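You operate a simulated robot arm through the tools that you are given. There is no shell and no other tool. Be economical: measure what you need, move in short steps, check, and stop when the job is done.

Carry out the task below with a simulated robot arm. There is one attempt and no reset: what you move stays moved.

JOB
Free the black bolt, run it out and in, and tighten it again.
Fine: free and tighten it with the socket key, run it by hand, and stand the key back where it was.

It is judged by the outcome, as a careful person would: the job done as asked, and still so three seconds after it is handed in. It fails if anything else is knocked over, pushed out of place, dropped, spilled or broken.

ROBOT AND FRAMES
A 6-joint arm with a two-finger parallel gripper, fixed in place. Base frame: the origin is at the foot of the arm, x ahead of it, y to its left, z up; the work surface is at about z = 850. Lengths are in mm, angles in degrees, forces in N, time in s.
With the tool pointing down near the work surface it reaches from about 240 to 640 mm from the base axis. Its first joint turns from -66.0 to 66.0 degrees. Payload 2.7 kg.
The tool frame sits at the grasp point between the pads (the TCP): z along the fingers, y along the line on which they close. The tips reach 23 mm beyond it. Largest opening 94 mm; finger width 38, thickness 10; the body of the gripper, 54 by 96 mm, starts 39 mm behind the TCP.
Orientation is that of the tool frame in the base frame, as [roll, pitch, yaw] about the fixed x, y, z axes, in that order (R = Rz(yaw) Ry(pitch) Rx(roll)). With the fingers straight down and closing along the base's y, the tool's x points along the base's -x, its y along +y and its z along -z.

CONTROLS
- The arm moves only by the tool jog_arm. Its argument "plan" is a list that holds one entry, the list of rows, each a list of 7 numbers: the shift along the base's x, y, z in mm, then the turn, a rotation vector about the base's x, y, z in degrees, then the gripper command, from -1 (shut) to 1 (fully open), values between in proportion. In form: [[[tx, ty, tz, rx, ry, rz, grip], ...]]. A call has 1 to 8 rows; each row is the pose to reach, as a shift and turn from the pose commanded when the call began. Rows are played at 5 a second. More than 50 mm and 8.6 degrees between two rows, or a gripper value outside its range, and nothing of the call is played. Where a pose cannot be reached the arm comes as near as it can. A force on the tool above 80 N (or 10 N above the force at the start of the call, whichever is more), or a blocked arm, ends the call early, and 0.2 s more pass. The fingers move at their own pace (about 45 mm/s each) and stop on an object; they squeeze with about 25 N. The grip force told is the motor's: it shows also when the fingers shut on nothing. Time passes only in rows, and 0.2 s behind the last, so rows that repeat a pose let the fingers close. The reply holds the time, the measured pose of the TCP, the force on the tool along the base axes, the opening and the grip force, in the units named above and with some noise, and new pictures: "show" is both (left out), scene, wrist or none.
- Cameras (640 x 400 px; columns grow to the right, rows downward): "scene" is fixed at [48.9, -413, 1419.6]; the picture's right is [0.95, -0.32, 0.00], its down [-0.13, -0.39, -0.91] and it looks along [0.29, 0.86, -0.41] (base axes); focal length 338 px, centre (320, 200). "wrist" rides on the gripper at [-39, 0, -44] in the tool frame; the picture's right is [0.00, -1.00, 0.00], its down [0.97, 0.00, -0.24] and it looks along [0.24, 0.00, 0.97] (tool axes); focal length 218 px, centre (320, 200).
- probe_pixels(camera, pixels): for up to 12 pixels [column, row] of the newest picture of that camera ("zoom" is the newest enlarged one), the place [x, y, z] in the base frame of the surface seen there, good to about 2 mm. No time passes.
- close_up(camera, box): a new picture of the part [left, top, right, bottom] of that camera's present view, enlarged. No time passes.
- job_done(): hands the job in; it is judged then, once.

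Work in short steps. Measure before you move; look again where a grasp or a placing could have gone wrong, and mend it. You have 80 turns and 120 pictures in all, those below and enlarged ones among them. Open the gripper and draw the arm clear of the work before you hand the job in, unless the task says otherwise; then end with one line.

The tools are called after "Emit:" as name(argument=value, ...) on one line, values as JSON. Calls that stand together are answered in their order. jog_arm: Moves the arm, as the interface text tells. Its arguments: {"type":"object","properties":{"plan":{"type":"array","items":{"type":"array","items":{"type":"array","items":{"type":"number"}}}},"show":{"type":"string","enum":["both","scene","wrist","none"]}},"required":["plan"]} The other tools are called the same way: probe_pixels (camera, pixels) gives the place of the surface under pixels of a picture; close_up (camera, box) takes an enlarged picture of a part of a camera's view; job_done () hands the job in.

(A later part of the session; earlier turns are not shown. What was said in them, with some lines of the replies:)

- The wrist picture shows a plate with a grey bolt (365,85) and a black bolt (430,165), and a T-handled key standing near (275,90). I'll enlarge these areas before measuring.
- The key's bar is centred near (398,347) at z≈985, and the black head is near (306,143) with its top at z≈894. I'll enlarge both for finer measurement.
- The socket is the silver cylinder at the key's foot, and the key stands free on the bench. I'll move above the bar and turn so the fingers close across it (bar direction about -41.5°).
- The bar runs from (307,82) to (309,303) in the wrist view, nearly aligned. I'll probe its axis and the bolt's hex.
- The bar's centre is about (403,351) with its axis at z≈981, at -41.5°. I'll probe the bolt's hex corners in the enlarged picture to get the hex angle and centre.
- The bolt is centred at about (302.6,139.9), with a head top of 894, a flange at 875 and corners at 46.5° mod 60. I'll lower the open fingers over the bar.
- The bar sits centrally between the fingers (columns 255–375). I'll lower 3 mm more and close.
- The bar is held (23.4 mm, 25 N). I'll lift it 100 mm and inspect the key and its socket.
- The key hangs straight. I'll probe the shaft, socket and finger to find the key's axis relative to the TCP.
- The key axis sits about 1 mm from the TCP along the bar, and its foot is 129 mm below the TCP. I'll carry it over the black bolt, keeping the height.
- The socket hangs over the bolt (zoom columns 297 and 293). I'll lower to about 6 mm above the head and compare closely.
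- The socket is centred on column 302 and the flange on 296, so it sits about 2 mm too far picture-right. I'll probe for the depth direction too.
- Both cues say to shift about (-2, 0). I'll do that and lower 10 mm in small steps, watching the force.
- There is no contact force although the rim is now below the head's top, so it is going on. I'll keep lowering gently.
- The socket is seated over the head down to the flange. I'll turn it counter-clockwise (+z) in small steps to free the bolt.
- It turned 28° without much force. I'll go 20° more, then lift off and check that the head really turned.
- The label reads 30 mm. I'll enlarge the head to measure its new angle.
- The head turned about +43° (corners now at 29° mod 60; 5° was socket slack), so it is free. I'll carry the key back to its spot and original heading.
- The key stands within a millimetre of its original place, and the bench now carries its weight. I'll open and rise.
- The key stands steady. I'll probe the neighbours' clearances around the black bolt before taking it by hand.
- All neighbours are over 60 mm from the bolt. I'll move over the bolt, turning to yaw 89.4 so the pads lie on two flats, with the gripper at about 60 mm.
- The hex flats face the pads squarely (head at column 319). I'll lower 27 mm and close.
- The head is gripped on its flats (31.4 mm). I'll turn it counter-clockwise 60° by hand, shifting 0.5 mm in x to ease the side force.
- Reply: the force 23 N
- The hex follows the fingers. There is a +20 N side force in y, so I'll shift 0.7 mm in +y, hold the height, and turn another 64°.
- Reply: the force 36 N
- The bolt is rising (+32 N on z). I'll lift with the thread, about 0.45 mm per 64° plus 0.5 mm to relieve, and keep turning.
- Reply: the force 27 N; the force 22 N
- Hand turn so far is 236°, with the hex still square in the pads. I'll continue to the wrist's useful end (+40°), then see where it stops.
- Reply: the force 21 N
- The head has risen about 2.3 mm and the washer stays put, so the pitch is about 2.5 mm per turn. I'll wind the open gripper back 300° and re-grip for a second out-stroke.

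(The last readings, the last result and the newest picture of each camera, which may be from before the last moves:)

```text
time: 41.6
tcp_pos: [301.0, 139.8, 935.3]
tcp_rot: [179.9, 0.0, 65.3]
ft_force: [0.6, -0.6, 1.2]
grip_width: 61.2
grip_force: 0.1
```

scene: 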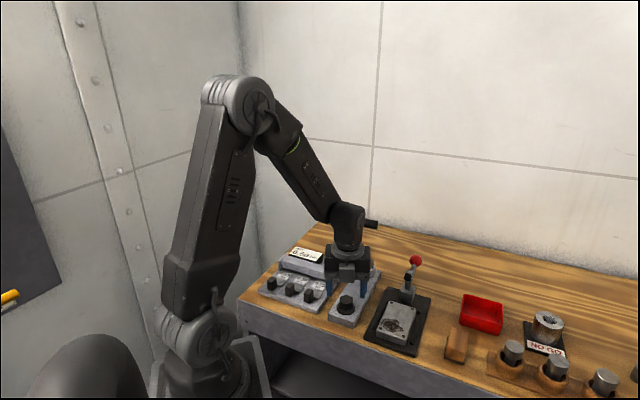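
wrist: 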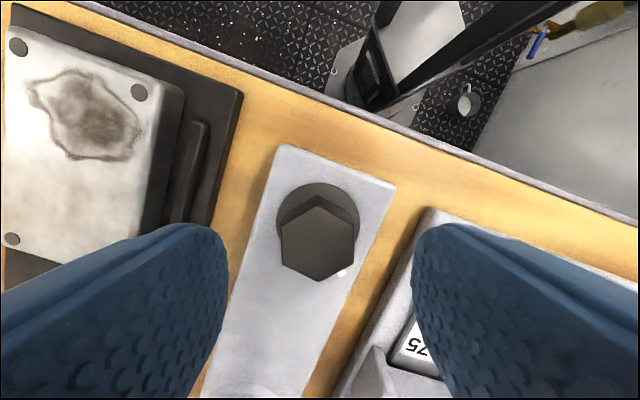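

The wrist reaches yaw 65° and the hex is square to the pads. I'll lower, grip and turn 300° out, lifting 2.5 mm per turn.

Emit:
jog_arm(plan=[[[0, 0, -14, 0, 0, 0, 0.3], [0, 0, -24, 0, 0, 0, 0.3], [0, 0, -29, 0, 0, 0, 0.3], [0, 0, -29, 0, 0, 0, 0], [0, 0, -29, 0, 0, 0, -1], [0, 0, -29, 0, 0, 0, -1], [0, 0, -29, 0, 0, 0, -1]]], show="none")

Emit:
jog_arm(plan=[[[0, 0, 0.05, 0, 0, 7.5, -1], [0, 0, 0.1, 0, 0, 15, -1], [0, 0, 0.16, 0, 0, 22.5, -1], [0, 0, 0.21, 0, 0, 30, -1], [0, 0, 0.26, 0, 0, 37.5, -1], [0, 0, 0.31, 0, 0, 45, -1], [0, 0, 0.37, 0, 0, 52.5, -1], [0, 0, 0.42, 0, 0, 60, -1]]], show="none")

Emit:
jog_arm(plan=[[[0, 0, 0.05, 0, 0, 7.5, -1], [0, 0, 0.1, 0, 0, 15, -1], [0, 0, 0.16, 0, 0, 22.5, -1], [0, 0, 0.21, 0, 0, 30, -1], [0, 0, 0.26, 0, 0, 37.5, -1], [0, 0, 0.31, 0, 0, 45, -1], [0, 0, 0.37, 0, 0, 52.5, -1], [0, 0, 0.42, 0, 0, 60, -1]]], show="wrist")

```text
time: 43.2
tcp_pos: [302.0, 139.4, 907.1]
tcp_rot: [179.9, 0.1, 65.4]
ft_force: [2.9, -2.3, -3.3]
grip_width: 31.7
grip_force: 45.2
```

```text
time: 45.0
tcp_pos: [302.0, 139.9, 908.3]
tcp_rot: [179.8, 0.0, 125.5]
ft_force: [8.3, 2.1, 4.1]
grip_width: 31.2
grip_force: 44.3
```

```text
time: 46.8
tcp_pos: [301.6, 139.5, 905.8]
tcp_rot: [180.0, 0.0, -174.6]
ft_force: [3.6, 13.9, -3.4]
grip_width: 31.3
grip_force: 45.0
```

wrist: 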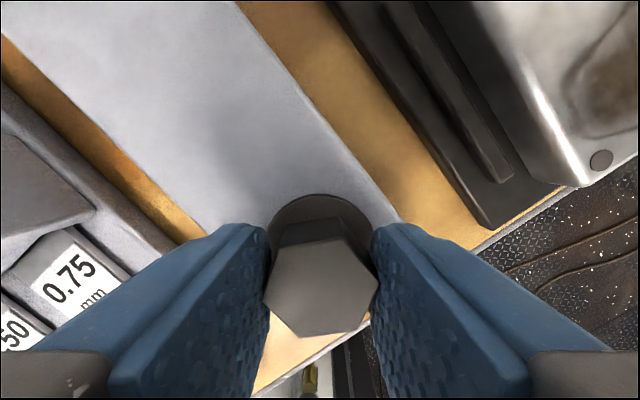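

The head's top now appears turned about 10–15° relative to the pads (corner at (376,285)), so it may be slipping. I'll look closer before going on.

Emit:
close_up(camera="wrist", box=[230, 180, 410, 350])

Emit:
close_up(camera="scene", box=[332, 285, 368, 322])

```text
2.35 times, centred on (320, 265) of wrist
```

zoom: 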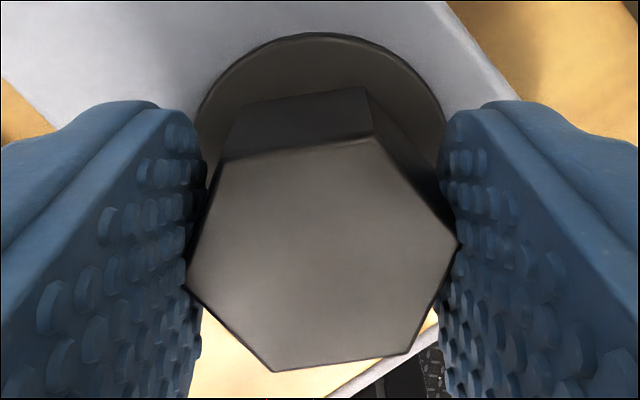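

```text
10.81 times, centred on (350, 304) of scene
```

zoom: 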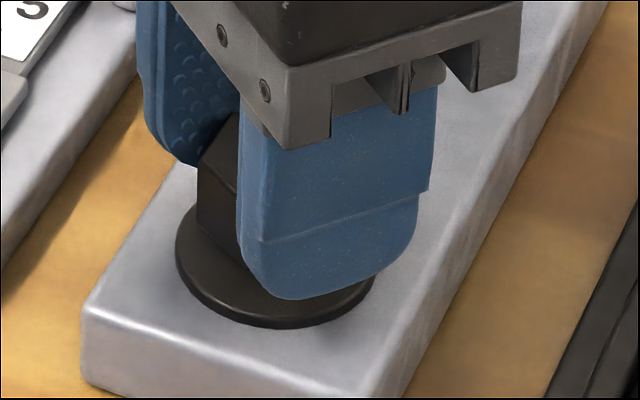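

The pads have slipped towards the hex corners. I'll open, rise, and measure the head angle and height; it may have reached the end of its travel.

Emit:
jog_arm(plan=[[[0, 0, 0, 0, 0, 0, -0.4], [0, 0, 0, 0, 0, 0, 0], [0, 0, 0, 0, 0, 0, 0.3], [0, 0, 10, 0, 0, 0, 0.3], [0, 0, 40, 0, 0, 0, 0.3], [0, 0, 40, 0, 0, 0, 0.3]]], show="wrist")

Emit:
close_up(camera="wrist", box=[260, 160, 380, 290])

```text
time: 48.2
tcp_pos: [298.3, 138.9, 947.7]
tcp_rot: [179.9, 0.0, -174.6]
ft_force: [-0.1, 0.4, -0.9]
grip_width: 61.1
grip_force: 0.0
```

wrist: 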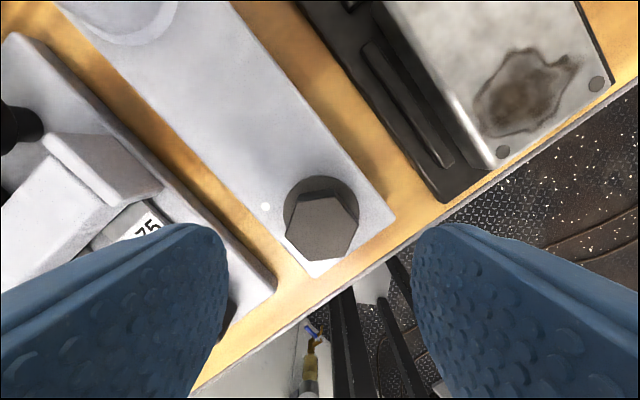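

```text
3.08 times, centred on (320, 225) of wrist
```

zoom: 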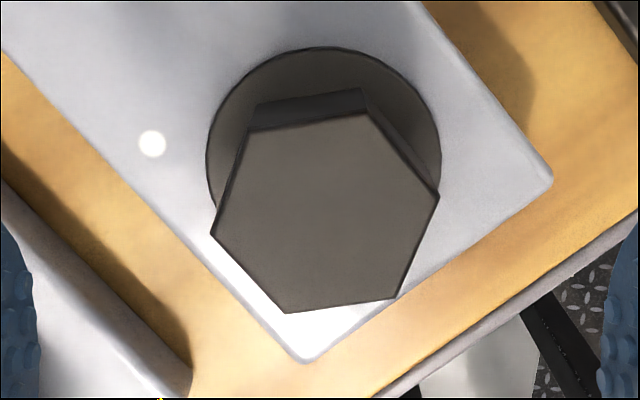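

I'll probe the head's corners and height.

Emit:
probe_pixels(camera="zoom", pixels=[[251, 135], [365, 121], [432, 197], [392, 293], [288, 307], [218, 236], [325, 215], [225, 110], [420, 110], [215, 190]])

Emit:
close_up(camera="scene", box=[332, 292, 362, 322])

```text
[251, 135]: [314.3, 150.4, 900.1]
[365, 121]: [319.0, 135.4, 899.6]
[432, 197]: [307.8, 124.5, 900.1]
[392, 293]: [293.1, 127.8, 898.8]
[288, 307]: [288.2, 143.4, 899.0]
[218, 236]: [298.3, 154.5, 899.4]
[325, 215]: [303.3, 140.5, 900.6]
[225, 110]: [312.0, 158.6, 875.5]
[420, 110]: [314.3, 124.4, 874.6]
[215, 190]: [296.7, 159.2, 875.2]
```

```text
13.33 times, centred on (347, 307) of scene
```

zoom: 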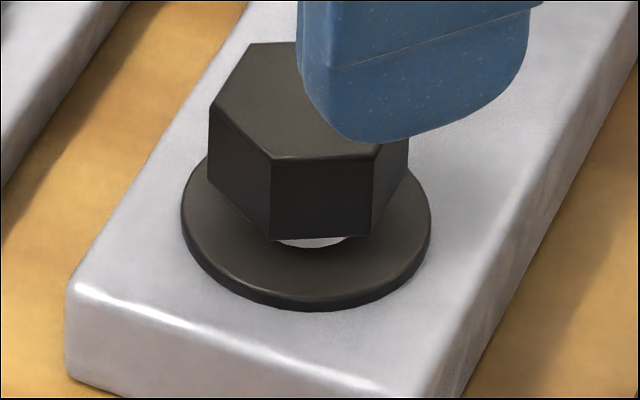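

The head has risen about 6 mm after roughly 420°, so the pitch is nearer 5 mm per turn than I assumed. I'll realign to the flats (-19°), re-grip, and test whether it turns further, lifting at 5 mm per turn.

Emit:
jog_arm(plan=[[[0, 0, 0, 0, 0, -8, 0.3], [0, 0, -10, 0, 0, -16, 0.3], [0, 0, -28, 0, 0, -19, 0.3], [0, 0, -38, 0, 0, -19, 0.3], [0, 0, -38, 0, 0, -19, 0], [0, 0, -38, 0, 0, -19, -1], [0, 0, -38, 0, 0, -19, -1], [0, 0, -38, 0, 0, -19, -1]]], show="none")

Emit:
jog_arm(plan=[[[0, 0, 0.1, 0, 0, 6, -1], [0, 0, 0.2, 0, 0, 12, -1], [0, 0, 0.3, 0, 0, 18, -1], [0, 0, 0.35, 0, 0, 24, -1]]], show="wrist")

Emit:
close_up(camera="wrist", box=[230, 180, 410, 350])

```text
time: 50.0
tcp_pos: [301.0, 140.0, 910.6]
tcp_rot: [179.8, 0.1, 166.5]
ft_force: [1.2, 12.3, -6.1]
grip_width: 31.3
grip_force: 45.1
```

```text
time: 51.0
tcp_pos: [301.0, 137.9, 909.5]
tcp_rot: [179.9, 0.0, -169.5]
ft_force: [-0.5, 1.8, 7.1]
grip_width: 31.6
grip_force: 45.2
```

wrist: 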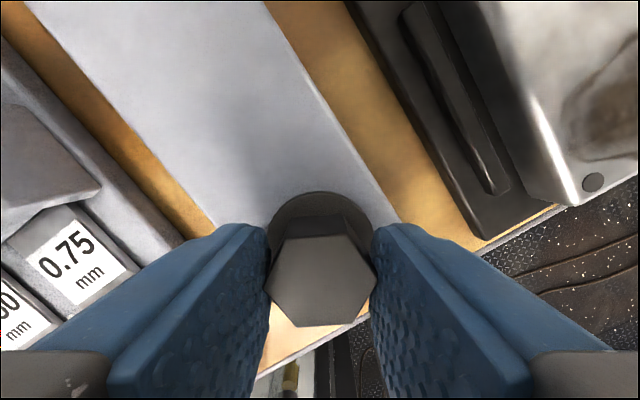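

```text
2.35 times, centred on (320, 265) of wrist
```

zoom: 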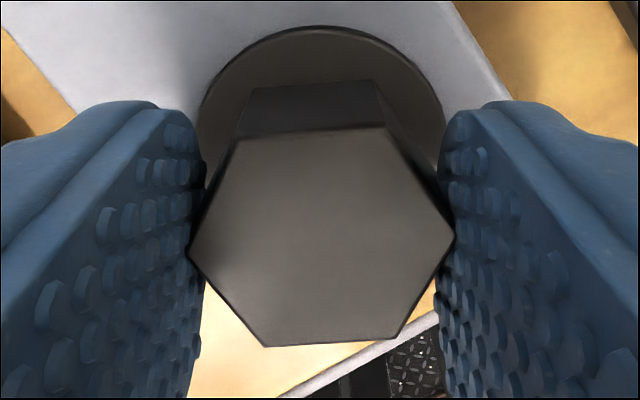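

The tool turned 24° but the head stayed put, so the bolt is at its outward stop (about 420°, 6 mm up). It is now run out. I'll realign and start running it in clockwise, following the thread down.

Emit:
jog_arm(plan=[[[0, 0, 0, 0, 0, 0, 0], [0, 0, 0, 0, 0, 0, 0.1], [0, 0, 0, 0, 0, -8, 0.1], [0, 0, 0, 0, 0, -16, 0.1], [0, 0, 0, 0, 0, -24, 0], [0, 0, 0, 0, 0, -24, -1], [0, 0, 0, 0, 0, -24, -1], [0, 0, 0, 0, 0, -24, -1]]], show="none")

Emit:
jog_arm(plan=[[[0, 0, -0.09, 0, 0, -6.25, -1], [0, 0, -0.17, 0, 0, -12.5, -1], [0, 0, -0.26, 0, 0, -18.75, -1], [0, 0, -0.35, 0, 0, -25, -1], [0, 0, -0.43, 0, 0, -31.25, -1], [0, 0, -0.52, 0, 0, -37.5, -1], [0, 0, -0.61, 0, 0, -43.75, -1], [0, 0, -0.69, 0, 0, -50, -1]]], show="wrist")

```text
time: 52.8
tcp_pos: [301.1, 138.9, 909.3]
tcp_rot: [179.9, 0.1, 166.3]
ft_force: [-0.4, -2.1, 0.2]
grip_width: 31.6
grip_force: 44.6
```

```text
time: 54.6
tcp_pos: [301.3, 139.6, 908.7]
tcp_rot: [179.9, 0.0, 116.3]
ft_force: [6.9, 19.4, -23.5]
grip_width: 31.8
grip_force: 45.2
```

wrist: 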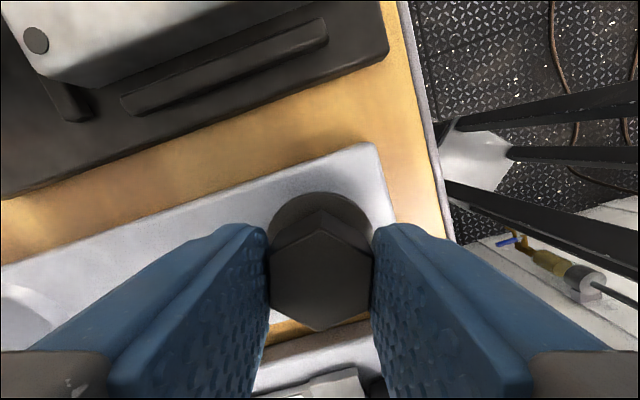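

The head follows clockwise; z is -23 N, so I'll drop slightly more. I'll turn another 50°, open, and rewind 300°.

Emit:
jog_arm(plan=[[[0, 0, -0.4, 0, 0, -6.25, -1], [0, 0.2, -0.5, 0, 0, -12.5, -1], [0, 0.2, -0.6, 0, 0, -18.75, -1], [0, 0.2, -0.7, 0, 0, -25, -1], [0, 0.2, -0.8, 0, 0, -31.25, -1], [0, 0.2, -0.9, 0, 0, -37.5, -1], [0, 0.2, -1, 0, 0, -43.75, -1], [0, 0.2, -1.1, 0, 0, -50, -1]]], show="none")

Emit:
jog_arm(plan=[[[0, 0, 0, 0, 0, 0, -0.4], [0, 0, 0, 0, 0, 0, 0], [0, 0, 0, 0, 0, 0, 0.3], [0, 0, 10, 0, 0, 0, 0.3], [0, 0, 30, 0, 0, 0, 0.3], [0, 0, 30, 0, 0, 0, 0.3]]], show="wrist")

Emit:
jog_arm(plan=[[[0, 0, 0, 0, 0, 7.5, 0.3], [0, 0, 0, 0, 0, 15, 0.3], [0, 0, 0, 0, 0, 22.5, 0.3], [0, 0, 0, 0, 0, 30, 0.3], [0, 0, 0, 0, 0, 37.5, 0.3], [0, 0, 0, 0, 0, 45, 0.3], [0, 0, 0, 0, 0, 52.5, 0.3], [0, 0, 0, 0, 0, 60, 0.3]]], show="none")

Emit:
jog_arm(plan=[[[0, 0, 0, 0, 0, 7.5, 0.3], [0, 0, 0, 0, 0, 15, 0.3], [0, 0, 0, 0, 0, 22.5, 0.3], [0, 0, 0, 0, 0, 30, 0.3], [0, 0, 0, 0, 0, 37.5, 0.3], [0, 0, 0, 0, 0, 45, 0.3], [0, 0, 0, 0, 0, 52.5, 0.3], [0, 0, 0, 0, 0, 60, 0.3]]], show="none")

Emit:
jog_arm(plan=[[[0, 0, 0, 0, 0, 7.5, 0.3], [0, 0, 0, 0, 0, 15, 0.3], [0, 0, 0, 0, 0, 22.5, 0.3], [0, 0, 0, 0, 0, 30, 0.3], [0, 0, 0, 0, 0, 37.5, 0.3], [0, 0, 0, 0, 0, 45, 0.3], [0, 0, 0, 0, 0, 52.5, 0.3], [0, 0, 0, 0, 0, 60, 0.3]]], show="none")

Emit:
jog_arm(plan=[[[0, 0, 0, 0, 0, 7.5, 0.3], [0, 0, 0, 0, 0, 15, 0.3], [0, 0, 0, 0, 0, 22.5, 0.3], [0, 0, 0, 0, 0, 30, 0.3], [0, 0, 0, 0, 0, 37.5, 0.3], [0, 0, 0, 0, 0, 45, 0.3], [0, 0, 0, 0, 0, 52.5, 0.3], [0, 0, 0, 0, 0, 60, 0.3]]], show="none")

Emit:
jog_arm(plan=[[[0, 0, 0, 0, 0, 7.5, 0.3], [0, 0, 0, 0, 0, 15, 0.3], [0, 0, 0, 0, 0, 22.5, 0.3], [0, 0, 0, 0, 0, 30, 0.3], [0, 0, 0, 0, 0, 37.5, 0.3], [0, 0, 0, 0, 0, 45, 0.3], [0, 0, 0, 0, 0, 52.5, 0.3], [0, 0, 0, 0, 0, 60, 0.3]]], show="wrist")

Emit:
close_up(camera="scene", box=[332, 292, 362, 322])

```text
time: 56.4
tcp_pos: [302.4, 139.8, 909.0]
tcp_rot: [179.8, -0.1, 66.4]
ft_force: [14.8, 8.3, -3.9]
grip_width: 31.4
grip_force: 45.4
```

```text
time: 57.8
tcp_pos: [302.5, 138.3, 938.6]
tcp_rot: [179.9, 0.0, 66.4]
ft_force: [0.0, 0.6, -0.3]
grip_width: 61.1
grip_force: 0.0
```

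wrist: 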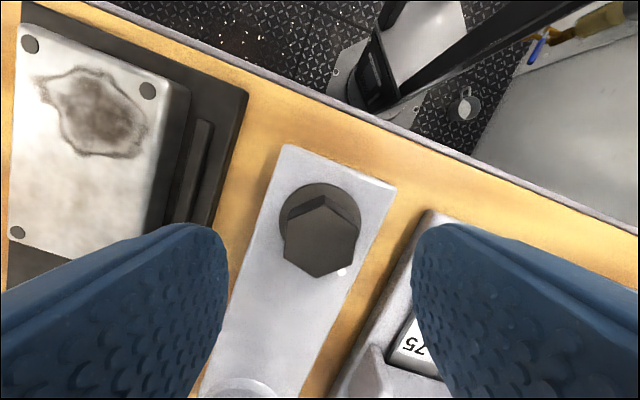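

```text
time: 59.6
tcp_pos: [301.6, 138.7, 937.2]
tcp_rot: [179.9, 0.0, 126.4]
ft_force: [0.2, 0.2, -0.5]
grip_width: 61.1
grip_force: 0.1
```

```text
time: 61.4
tcp_pos: [301.4, 141.3, 938.3]
tcp_rot: [179.9, 0.1, -173.4]
ft_force: [0.3, -0.1, 0.7]
grip_width: 61.1
grip_force: 0.0
```

```text
time: 63.2
tcp_pos: [301.2, 140.2, 937.8]
tcp_rot: [179.9, 0.0, -113.4]
ft_force: [0.4, -0.3, -0.3]
grip_width: 61.2
grip_force: 0.0
```

```text
time: 65.0
tcp_pos: [301.9, 139.3, 937.7]
tcp_rot: [179.9, 0.0, -53.3]
ft_force: [0.5, -1.1, 0.2]
grip_width: 60.8
grip_force: 0.0
```

```text
time: 66.8
tcp_pos: [301.8, 140.2, 937.6]
tcp_rot: [179.9, 0.0, 6.6]
ft_force: [-1.2, 0.2, 0.2]
grip_width: 61.0
grip_force: 0.0
```

wrist: 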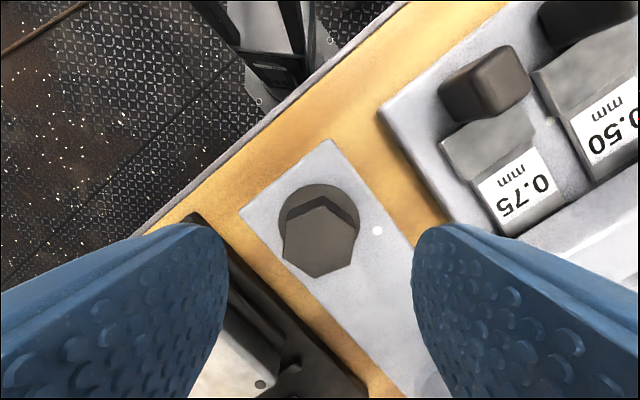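

```text
13.33 times, centred on (347, 307) of scene
```

zoom: 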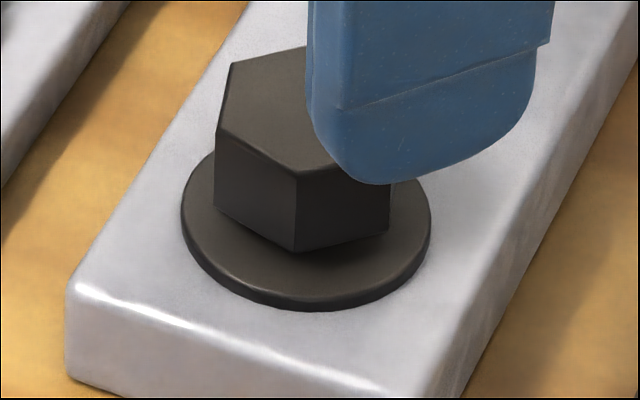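

The head is within about 5° of the pads and lower by about 1.4 mm. I'll grip and run it in 300° clockwise, descending 5 mm per turn.

Emit:
jog_arm(plan=[[[0, 0, -14, 0, 0, 0, 0.3], [0, 0, -24, 0, 0, 0, 0.3], [0, 0, -30, 0, 0, 0, 0.3], [0, 0, -30, 0, 0, 0, 0], [0, 0, -30, 0, 0, 0, -1], [0, 0, -30, 0, 0, 0, -1], [0, 0, -30, 0, 0, 0, -1]]], show="none")

Emit:
jog_arm(plan=[[[0, 0, -0.1, 0, 0, -7.5, -1], [0, 0, -0.2, 0, 0, -15, -1], [0, 0, -0.31, 0, 0, -22.5, -1], [0, 0, -0.42, 0, 0, -30, -1], [0, 0, -0.52, 0, 0, -37.5, -1], [0, 0, -0.62, 0, 0, -45, -1], [0, 0, -0.73, 0, 0, -52.5, -1], [0, 0, -0.83, 0, 0, -60, -1]]], show="none")

Emit:
jog_arm(plan=[[[0, 0, -0.1, 0, 0, -7.5, -1], [0, 0, -0.2, 0, 0, -15, -1], [0, 0, -0.31, 0, 0, -22.5, -1], [0, 0, -0.42, 0, 0, -30, -1], [0, 0, -0.52, 0, 0, -37.5, -1], [0, 0, -0.62, 0, 0, -45, -1], [0, 0, -0.73, 0, 0, -52.5, -1], [0, 0, -0.83, 0, 0, -60, -1]]], show="wrist")

```text
time: 68.4
tcp_pos: [300.6, 139.2, 908.5]
tcp_rot: [179.9, 0.0, 6.5]
ft_force: [-0.1, -3.8, -0.8]
grip_width: 31.2
grip_force: 44.1
```

```text
time: 70.2
tcp_pos: [301.5, 138.9, 907.8]
tcp_rot: [179.9, 0.0, -53.7]
ft_force: [13.7, -11.9, -3.1]
grip_width: 31.4
grip_force: 45.4
```

```text
time: 72.0
tcp_pos: [301.7, 140.5, 905.9]
tcp_rot: [179.9, 0.1, -113.7]
ft_force: [16.4, -5.6, 3.2]
grip_width: 31.2
grip_force: 45.0
```

wrist: 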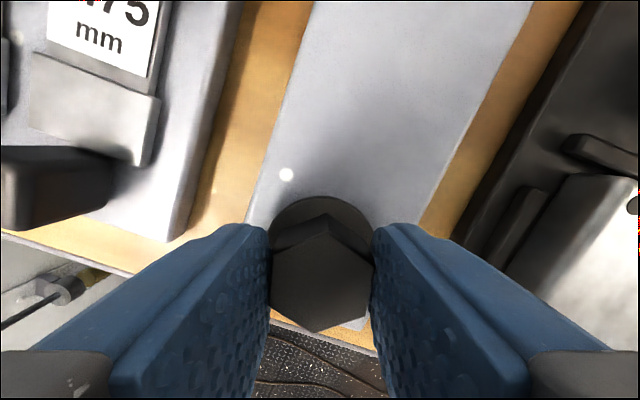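

The head follows well with low forces. I'll continue in for another 120°, then check.

Emit:
jog_arm(plan=[[[0.2, 0, -0.1, 0, 0, -7.5, -1], [0.2, 0, -0.2, 0, 0, -15, -1], [0.2, 0, -0.31, 0, 0, -22.5, -1], [0.2, 0, -0.42, 0, 0, -30, -1], [0.2, 0, -0.52, 0, 0, -37.5, -1], [0.2, 0, -0.62, 0, 0, -45, -1], [0.2, 0, -0.73, 0, 0, -52.5, -1], [0.2, 0, -0.83, 0, 0, -60, -1]]], show="none")

Emit:
jog_arm(plan=[[[0, 0, -0.1, 0, 0, -7.5, -1], [0, 0, -0.2, 0, 0, -15, -1], [0, 0, -0.31, 0, 0, -22.5, -1], [0, 0, -0.42, 0, 0, -30, -1], [0, 0, -0.52, 0, 0, -37.5, -1], [0, 0, -0.62, 0, 0, -45, -1], [0, 0, -0.73, 0, 0, -52.5, -1], [0, 0, -0.83, 0, 0, -60, -1]]], show="wrist")

Emit:
close_up(camera="scene", box=[332, 287, 362, 322])

```text
time: 73.8
tcp_pos: [302.2, 139.4, 905.2]
tcp_rot: [179.8, 0.0, -173.7]
ft_force: [15.0, -7.3, -2.3]
grip_width: 31.2
grip_force: 44.8
```

```text
time: 75.6
tcp_pos: [301.8, 140.8, 903.1]
tcp_rot: [179.7, 0.1, 126.2]
ft_force: [11.2, -13.1, 9.9]
grip_width: 31.2
grip_force: 44.3
```

wrist: 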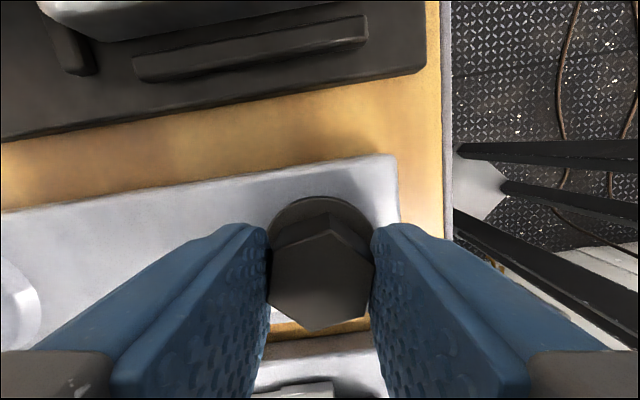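

```text
11.43 times, centred on (347, 304) of scene
```

zoom: 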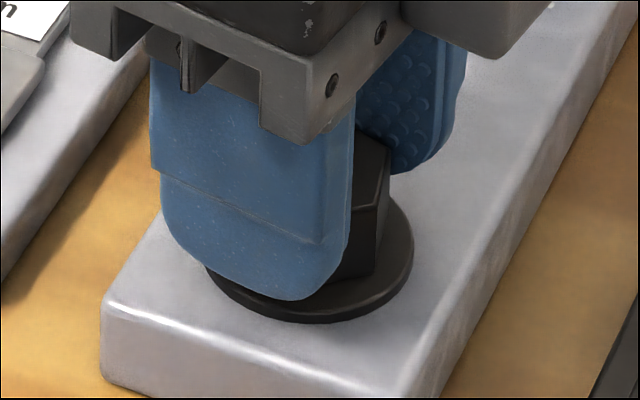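

It's close to seated, with the head still nearly square. I'll turn 60° more by hand, until snug.

Emit:
jog_arm(plan=[[[0, 0, -0.1, 0, 0, -7.5, -1], [0, 0, -0.2, 0, 0, -15, -1], [0, 0, -0.3, 0, 0, -22.5, -1], [0, 0, -0.4, 0, 0, -30, -1], [0, 0, -0.5, 0, 0, -37.5, -1], [0, 0, -0.5, 0, 0, -45, -1], [0, 0, -0.5, 0, 0, -52.5, -1], [0, 0, -0.5, 0, 0, -60, -1]]], show="wrist")

Emit:
close_up(camera="wrist", box=[230, 180, 410, 350])

```text
time: 77.4
tcp_pos: [301.2, 139.1, 904.5]
tcp_rot: [179.7, -0.1, 66.3]
ft_force: [6.2, -0.3, -0.6]
grip_width: 31.3
grip_force: 44.8
```

wrist: 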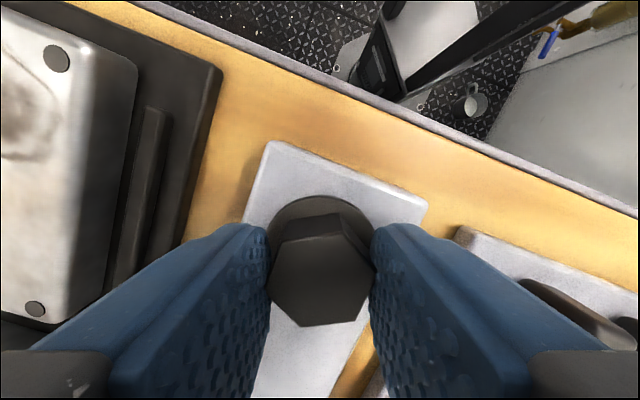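

```text
2.35 times, centred on (320, 265) of wrist
```

zoom: 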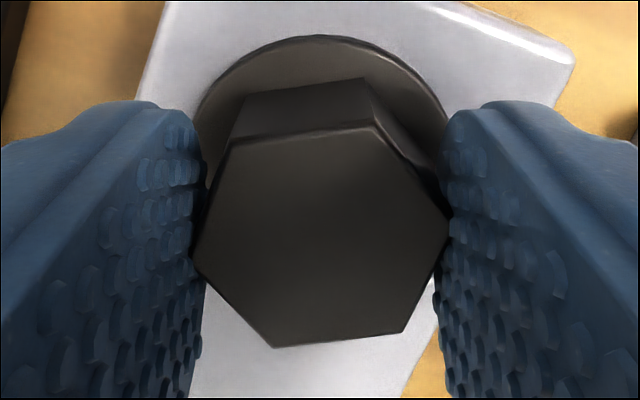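

The pads slipped on the last part, so the bolt is snug by hand. I'll open, rise and measure.

Emit:
jog_arm(plan=[[[0, 0, 0, 0, 0, 0, -0.4], [0, 0, 0, 0, 0, 0, 0], [0, 0, 0, 0, 0, 0, 0.3], [0, 0, 10, 0, 0, 0, 0.3], [0, 0, 45, 0, 0, 0, 0.3], [0, 0, 80, 0, 0, 0, 0.3]]], show="wrist")

Emit:
close_up(camera="scene", box=[332, 292, 362, 322])

```text
time: 78.8
tcp_pos: [299.5, 139.4, 986.2]
tcp_rot: [179.8, 0.2, 66.4]
ft_force: [-0.3, 0.3, -0.4]
grip_width: 60.8
grip_force: 0.0
```

wrist: 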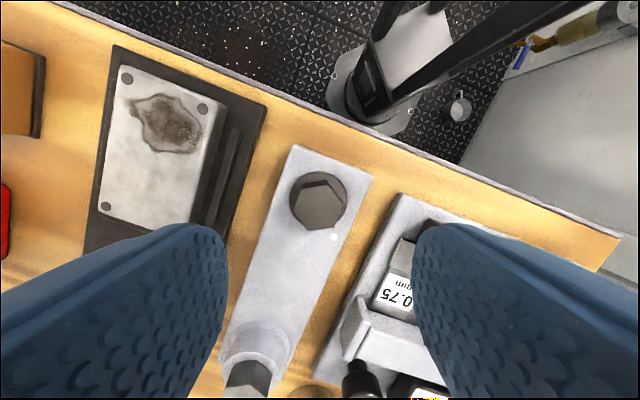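

```text
13.33 times, centred on (347, 307) of scene
```

zoom: 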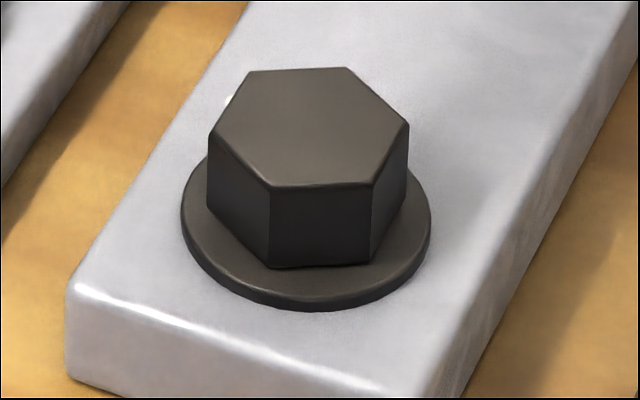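

Emit:
probe_pixels(camera="zoom", pixels=[[250, 76], [345, 71], [405, 124], [372, 181], [272, 183], [214, 133], [310, 128]])

```text
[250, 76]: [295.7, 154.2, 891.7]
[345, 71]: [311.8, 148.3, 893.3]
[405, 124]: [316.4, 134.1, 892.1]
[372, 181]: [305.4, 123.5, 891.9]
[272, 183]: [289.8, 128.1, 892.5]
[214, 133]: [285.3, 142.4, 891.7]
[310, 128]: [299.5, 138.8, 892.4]
```

The head is back to its seated height (892) and heading (about 45° mod 60). Now I'll fetch the key: rise, turn to yaw 138.5 and move over the bar.

Emit:
jog_arm(plan=[[[0, 0, 30, 0, 0, 8, 0.5], [0, 0, 60, 0, 0, 16, 1], [0, 0, 91.4, 0, 0, 24, 1], [12, 25, 91.4, 0, 0, 32, 1], [28, 57, 91.4, 0, 0, 40, 1], [44, 90, 91.4, 0, 0, 48, 1], [58, 120, 91.4, 0, 0, 56, 1], [74, 153, 91.4, 0, 0, 64, 1]]], show="none")

Emit:
jog_arm(plan=[[[12, 25, 0, 0, 0, 4, 1], [27.5, 57.3, 0, 0, 0, 8.1, 1], [27.5, 57.3, 0, 0, 0, 8.1, 1]]], show="wrist")

Emit:
probe_pixels(camera="wrist", pixels=[[317, 100], [318, 200], [318, 290]])

```text
time: 80.6
tcp_pos: [374.9, 295.1, 1075.3]
tcp_rot: [179.9, 0.0, 130.7]
ft_force: [0.0, -0.2, 0.0]
grip_width: 93.9
grip_force: 0.1
```

```text
time: 81.4
tcp_pos: [403.1, 351.8, 1073.2]
tcp_rot: [179.9, -0.1, 138.7]
ft_force: [-0.4, -0.8, 0.0]
grip_width: 94.0
grip_force: 0.1
```

wrist: 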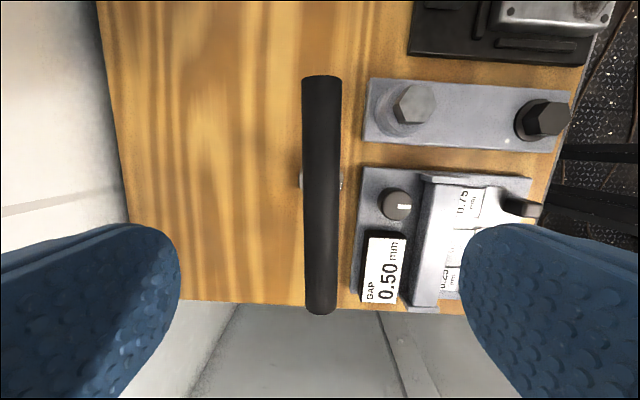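

```text
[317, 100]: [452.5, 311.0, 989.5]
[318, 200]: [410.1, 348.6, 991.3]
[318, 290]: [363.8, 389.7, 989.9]
```

The bar is centred (column 321), as I left it. I'll lower, grip and lift.

Emit:
jog_arm(plan=[[[0, 0, -40, 0, 0, 0, 1], [0, 0, -80, 0, 0, 0, 1], [0, 0, -95.5, 0, 0, 0, 0.3], [0, 0, -95.5, 0, 0, 0, -0.2], [0, 0, -95.5, 0, 0, 0, -0.6], [0, 0, -95.5, 0, 0, 0, -1], [0, 0, -95.5, 0, 0, 0, -1], [0, 0, -95.5, 0, 0, 0, -1]]], show="none")

Emit:
jog_arm(plan=[[[0, 0, 10, 0, 0, 0, -1], [0, 0, 40, 0, 0, 0, -1], [0, 0, 80, 0, 0, 0, -1], [0, 0, 110, 0, 0, 0, -1]]], show="scene")

```text
time: 83.2
tcp_pos: [401.8, 349.4, 979.6]
tcp_rot: [180.0, 0.1, 138.5]
ft_force: [-0.2, 0.8, 0.0]
grip_width: 23.3
grip_force: 24.8
```

```text
time: 84.2
tcp_pos: [403.9, 349.0, 1089.8]
tcp_rot: [179.9, 0.0, 138.5]
ft_force: [0.6, 0.1, -3.5]
grip_width: 23.6
grip_force: 25.4
```

scene: 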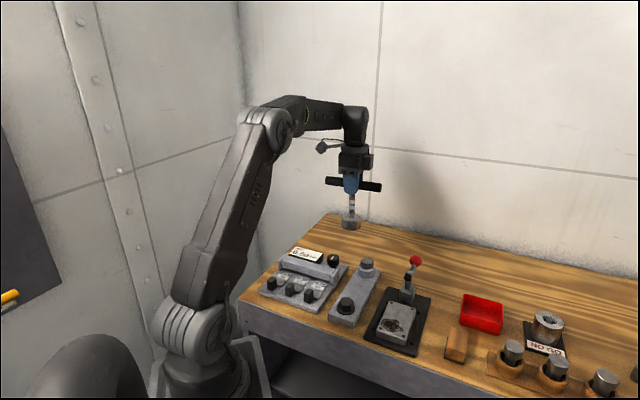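

The key is held as before. I'll carry it over the bolt with the same offsets that worked the first time and lower onto the head.

Emit:
jog_arm(plan=[[[-10, -20, 0, 0, 0, 0, -1], [-28, -60, 0, 0, 0, 0, -1], [-48, -100, 0, 0, 0, 0, -1], [-67, -140, 0, 0, 0, 0, -1], [-86, -180, 0, 0, 0, -1, -1], [-98, -205, -10, 0, 0, -2, -1], [-101.9, -210.5, -25, 0, 0, -2.5, -1], [-101.9, -210.5, -45, 0, 0, -2.5, -1]]], show="none")

Emit:
jog_arm(plan=[[[0, 0, -10, 0, 0, 0, -1], [0, 0, -18, 0, 0, 0, -1], [0, 0, -23, 0, 0, 0, -1], [0, 0, -28, 0, 0, 0, -1], [0, 0, -32, 0, 0, 0, -1], [0, 0, -36, 0, 0, 0, -1], [0, 0, -39, 0, 0, 0, -1]]], show="none")

Emit:
close_up(camera="scene", box=[315, 250, 385, 320])

```text
time: 86.0
tcp_pos: [301.1, 139.3, 1046.1]
tcp_rot: [179.8, 0.0, 136.1]
ft_force: [-0.6, 1.2, -3.0]
grip_width: 23.6
grip_force: 24.9
```

```text
time: 87.6
tcp_pos: [301.7, 138.7, 1005.4]
tcp_rot: [179.9, -0.1, 136.0]
ft_force: [-0.2, 0.3, -2.5]
grip_width: 23.1
grip_force: 25.6
```

```text
5.71 times, centred on (350, 285) of scene
```

zoom: 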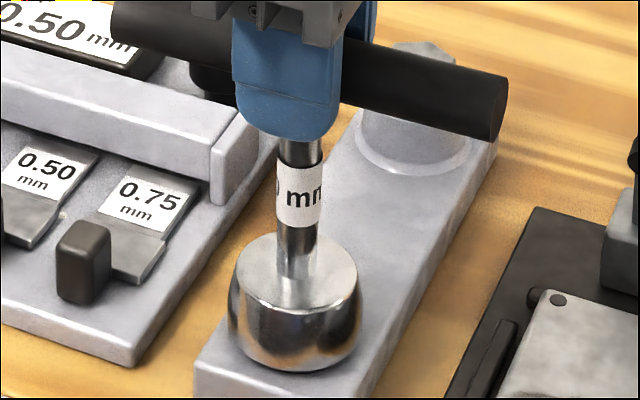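

The key is seated. I'll turn clockwise in small steps until it resists.

Emit:
jog_arm(plan=[[[0, 0, 0, 0, 0, -4, -1], [0, 0, 0, 0, 0, -8, -1], [0, 0, 0, 0, 0, -12, -1], [0, 0, 0, 0, 0, -16, -1], [0, 0, 0, 0, 0, -16, -1]]], show="wrist")

Emit:
close_up(camera="scene", box=[310, 240, 390, 320])

```text
time: 88.8
tcp_pos: [299.3, 139.1, 1005.0]
tcp_rot: [179.9, -0.1, 120.0]
ft_force: [-0.2, -1.0, -2.7]
grip_width: 30.1
grip_force: 24.7
```

wrist: 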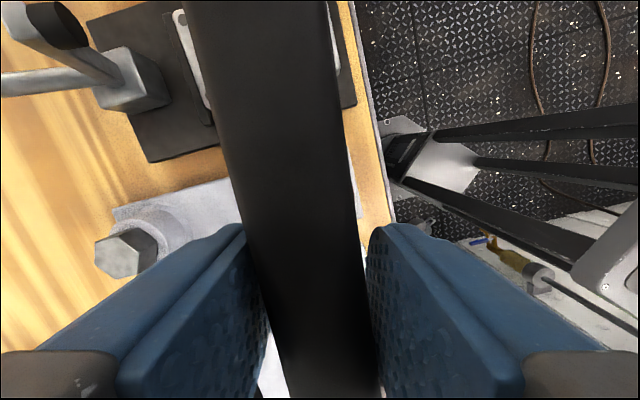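

```text
5.00 times, centred on (350, 280) of scene
```

zoom: 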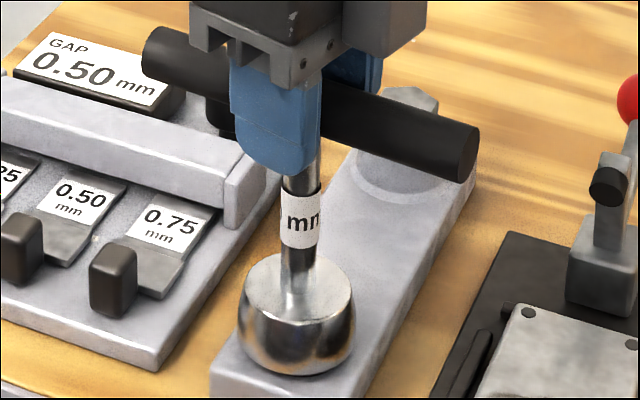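

The bar has stopped and the pads are skewing on it (opening 30.1 mm), so the bolt resists firmly, more than it did when freed. I'll press 4° more and hold it briefly to make it tight.

Emit:
jog_arm(plan=[[[0, 0, 0, 0, 0, -2, -1], [0, 0, 0, 0, 0, -4, -1], [0, 0, 0, 0, 0, -4, -1], [0, 0, 0, 0, 0, -4, -1]]], show="wrist")

Emit:
probe_pixels(camera="wrist", pixels=[[255, 40], [275, 110], [295, 190]])

```text
time: 89.8
tcp_pos: [299.8, 140.6, 1005.4]
tcp_rot: [-180.0, 0.0, 116.1]
ft_force: [-0.4, -0.6, -2.4]
grip_width: 33.2
grip_force: 25.2
```

wrist: 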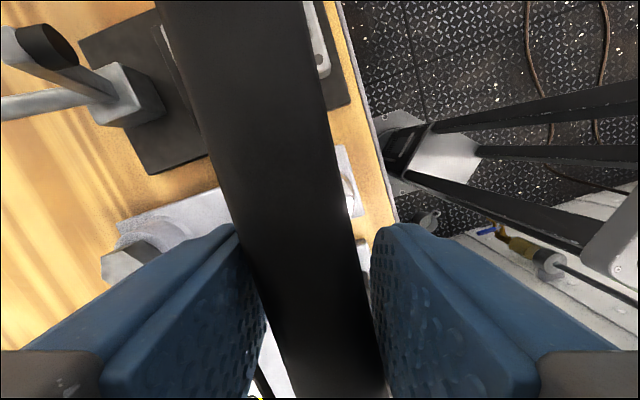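

```text
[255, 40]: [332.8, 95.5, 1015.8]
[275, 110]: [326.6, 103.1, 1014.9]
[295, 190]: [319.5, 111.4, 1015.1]
```

The bar stopped at -50° (5–6° socket slack, then solid). I'll square the pads to the bar (+14°), lift off, and check the head's angle against the original.

Emit:
jog_arm(plan=[[[0, 0, 0, 0, 0, 5, -1], [0, 0, 0, 0, 0, 10, -1], [0, 0, 0, 0, 0, 14, -1], [0, 0, 0, 0, 0, 14, -1]]], show="wrist")

Emit:
jog_arm(plan=[[[0, 0, 5, 0, 0, 0, -1], [0, 0, 15, 0, 0, 0, -1], [0, 0, 40, 0, 0, 0, -1], [0, 0, 65, 0, 0, 0, -1], [0, 0, 65, 0, 0, 0, -1]]], show="none")

Emit:
close_up(camera="scene", box=[332, 292, 362, 322])

```text
time: 90.8
tcp_pos: [301.9, 139.0, 1006.8]
tcp_rot: [180.0, 0.0, 130.1]
ft_force: [-0.6, 0.8, -2.5]
grip_width: 24.3
grip_force: 25.2
```

wrist: 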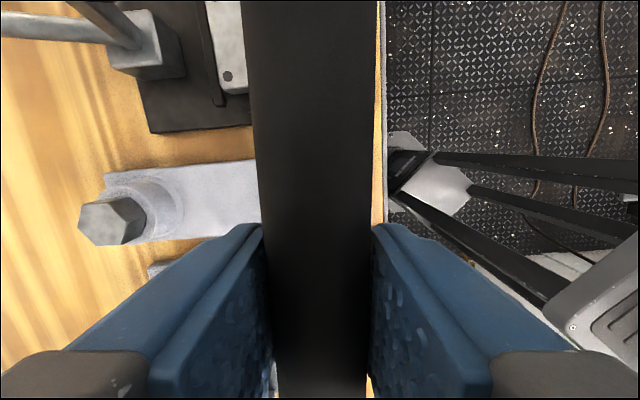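

```text
time: 92.0
tcp_pos: [300.7, 139.1, 1072.3]
tcp_rot: [179.9, 0.0, 129.9]
ft_force: [0.7, -0.8, -2.7]
grip_width: 23.4
grip_force: 24.6
```

```text
13.33 times, centred on (347, 307) of scene
```

zoom: 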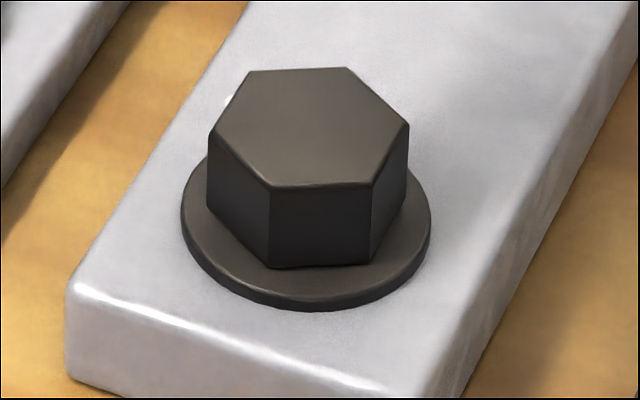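

The head sits exactly at its original seated angle and did not move under the full key torque, so it's tight. I'll carry the key back to its place and heading.

Emit:
jog_arm(plan=[[[0, 0, 18, 0, 0, 0, -1], [15, 30, 19, 0, 0, 1, -1], [32, 66, 19, 0, 0, 3, -1], [49, 102, 19, 0, 0, 5, -1], [66, 138, 19, 0, 0, 7, -1], [83, 172, 19, 0, 0, 8, -1], [97, 200, 19, 0, 0, 8.5, -1], [101.9, 210.5, 19, 0, 0, 8.5, -1]]], show="none")

Emit:
jog_arm(plan=[[[0, 0, -30, 0, 0, 0, -1], [0, 0, -70, 0, 0, 0, -1], [0, 0, -95, 0, 0, 0, -1], [0, 0, -100, 0, 0, 0, -1], [0, 0, -103, 0, 0, 0, -1], [0, 0, -103, 0, 0, 0, -1]]], show="wrist")

Emit:
close_up(camera="scene", box=[318, 205, 388, 270])

```text
time: 93.8
tcp_pos: [404.0, 351.3, 1091.0]
tcp_rot: [179.9, 0.0, 138.6]
ft_force: [0.5, 0.2, -3.1]
grip_width: 23.5
grip_force: 25.3
```

```text
time: 95.2
tcp_pos: [401.9, 350.2, 987.0]
tcp_rot: [180.0, 0.0, 138.6]
ft_force: [-0.1, 0.2, -3.2]
grip_width: 23.4
grip_force: 24.9
```

wrist: 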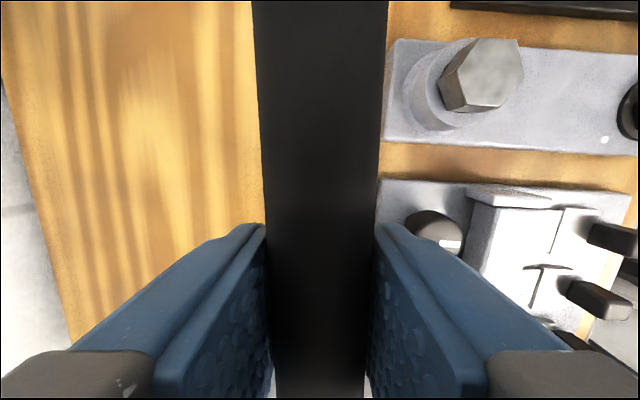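

```text
6.15 times, centred on (353, 238) of scene
```

zoom: 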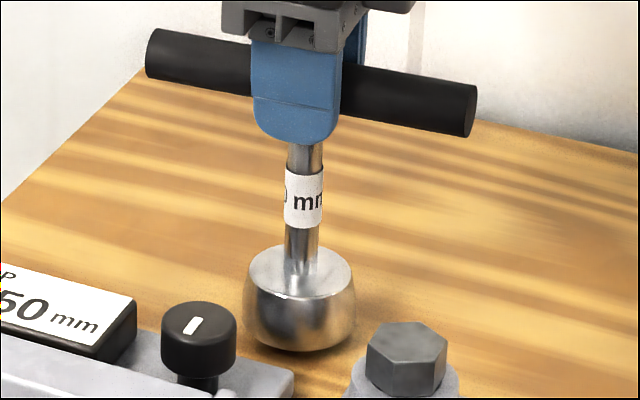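

The key hangs straight, about 7 mm above the bench, within a millimetre of its original position. I'll lower gently until it stands.

Emit:
jog_arm(plan=[[[-0.4, 0, -3, 0, 0, 0, -1], [-0.4, 0, -5, 0, 0, 0, -1], [-0.4, 0, -6, 0, 0, 0, -1], [-0.4, 0, -6.6, 0, 0, 0, -1], [-0.4, 0, -6.9, 0, 0, 0, -1]]], show="none")

Emit:
close_up(camera="scene", box=[318, 205, 388, 270])

```text
time: 96.4
tcp_pos: [402.5, 350.0, 979.6]
tcp_rot: [179.9, 0.0, 138.5]
ft_force: [0.5, 0.5, -2.6]
grip_width: 23.5
grip_force: 24.9
```

```text
6.15 times, centred on (353, 238) of scene
```

zoom: 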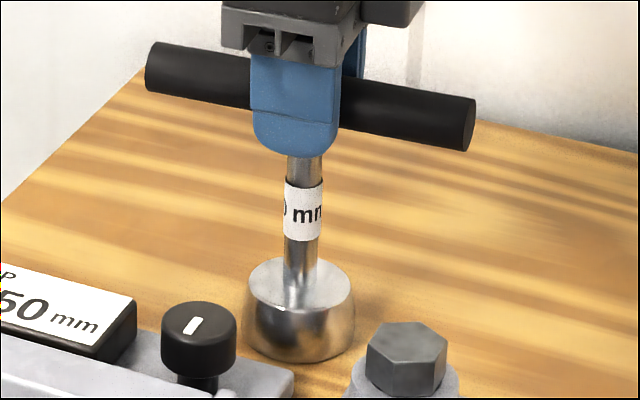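

The z force still shows the weight hanging. I'll nudge 0.8 mm picture-left and lower in 0.4 mm steps until it touches.

Emit:
jog_arm(plan=[[[-0.8, 0.3, 0, 0, 0, 0, -1], [-0.8, 0.3, -0.4, 0, 0, 0, -1], [-0.8, 0.3, -0.8, 0, 0, 0, -1], [-0.8, 0.3, -0.8, 0, 0, 0, -1]]], show="none")

```text
time: 97.4
tcp_pos: [401.8, 352.2, 980.0]
tcp_rot: [179.8, 0.0, 138.5]
ft_force: [-1.7, -1.4, 4.4]
grip_width: 23.3
grip_force: 24.8
```

The bench now carries the key (z force +4.4 N). I'll open, rise and draw clear.

Emit:
jog_arm(plan=[[[0, 0, 0, 0, 0, 0, -0.4], [0, 0, 0, 0, 0, 0, 0], [0, 0, 0, 0, 0, 0, 0.6], [0, 0, 0, 0, 0, 0, 1], [0, 0, 10, 0, 0, 0, 1], [0, 0, 50, 0, 0, 0, 1], [0, 0, 95, 0, 0, 0, 1]]], show="none")

Emit:
jog_arm(plan=[[[0, 0, 40, 0, 0, 0, 1], [-25, -15, 60, 0, 0, 8, 1], [-50, -25, 65, 0, 0, 16, 1], [-75, -35, 65, 0, 0, 24, 1], [-105, -50, 65, 0, 0, 32, 1], [-105, -50, 65, 0, 0, 32, 1]]])

Emit:
close_up(camera="scene", box=[318, 205, 388, 270])

Emit:
close_up(camera="scene", box=[240, 190, 440, 360])

```text
time: 99.0
tcp_pos: [400.2, 350.6, 1074.7]
tcp_rot: [179.8, -0.1, 138.5]
ft_force: [0.1, -0.3, 0.1]
grip_width: 94.2
grip_force: 0.1
```

```text
time: 100.4
tcp_pos: [295.6, 300.1, 1138.9]
tcp_rot: [179.9, -0.1, 170.6]
ft_force: [0.1, 0.1, 1.0]
grip_width: 94.1
grip_force: 0.1
```

scene: 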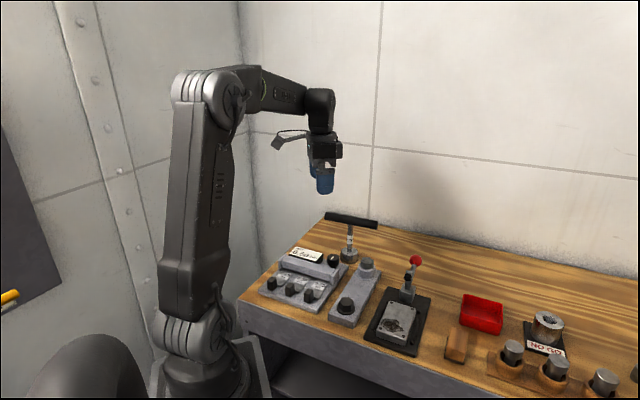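
wrist: 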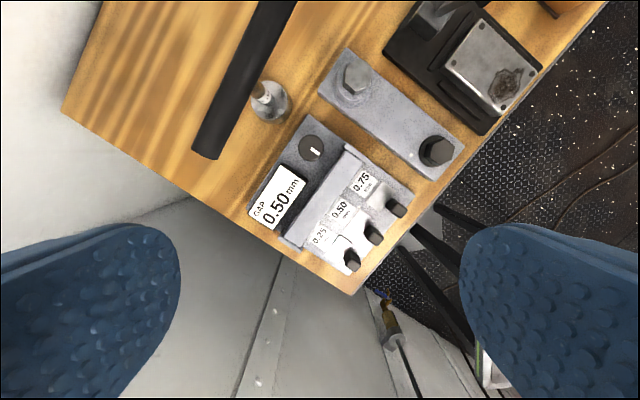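

```text
6.15 times, centred on (353, 238) of scene
```

zoom: 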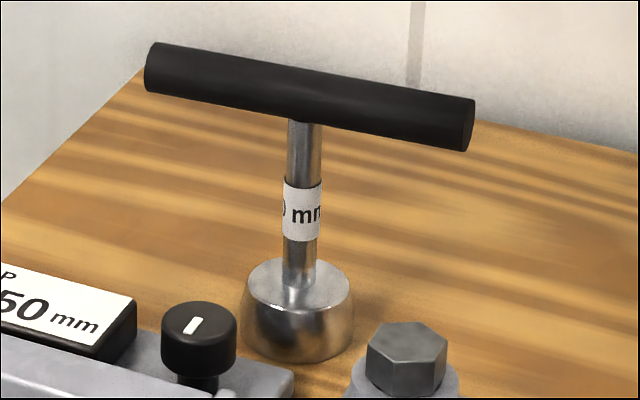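

```text
2.35 times, centred on (340, 275) of scene
```

zoom: 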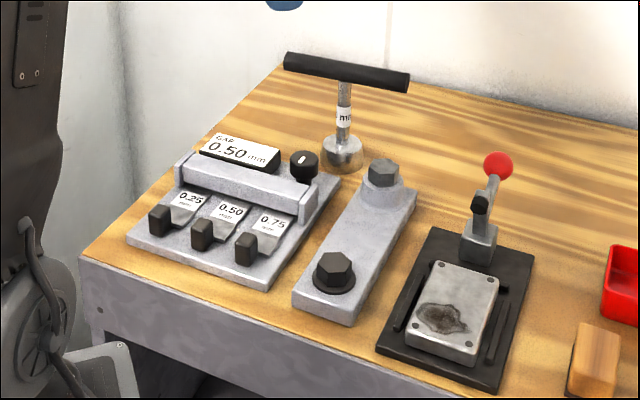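

The key stands as at the start. I'll do one last comparison of the bolt with the opening picture, using the same frame.

Emit:
close_up(camera="scene", box=[315, 250, 395, 335])

```text
4.71 times, centred on (355, 292) of scene
```

zoom: 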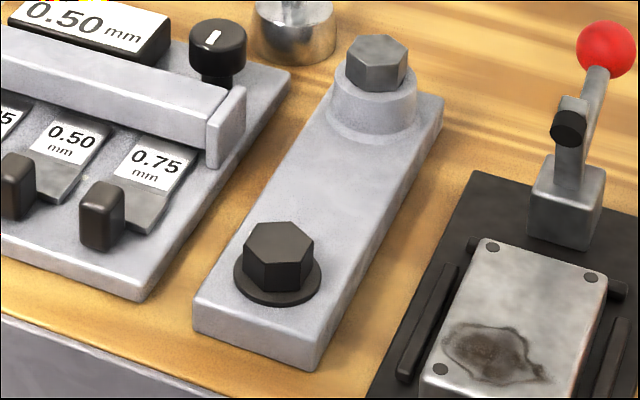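

The bolt looks the same as in the opening picture, the key stands in its place, and the arm is clear with the gripper open. I'm handing in.

Emit:
job_done()

```text
The job is handed in.
```

I freed the black bolt with the socket key, ran it out by hand to its stop (about 6 mm up) and back in until snug. I then tightened it with the key until it would not turn further. The bolt is back at its original angle and height, and the key stands within about a millimetre of where it was.
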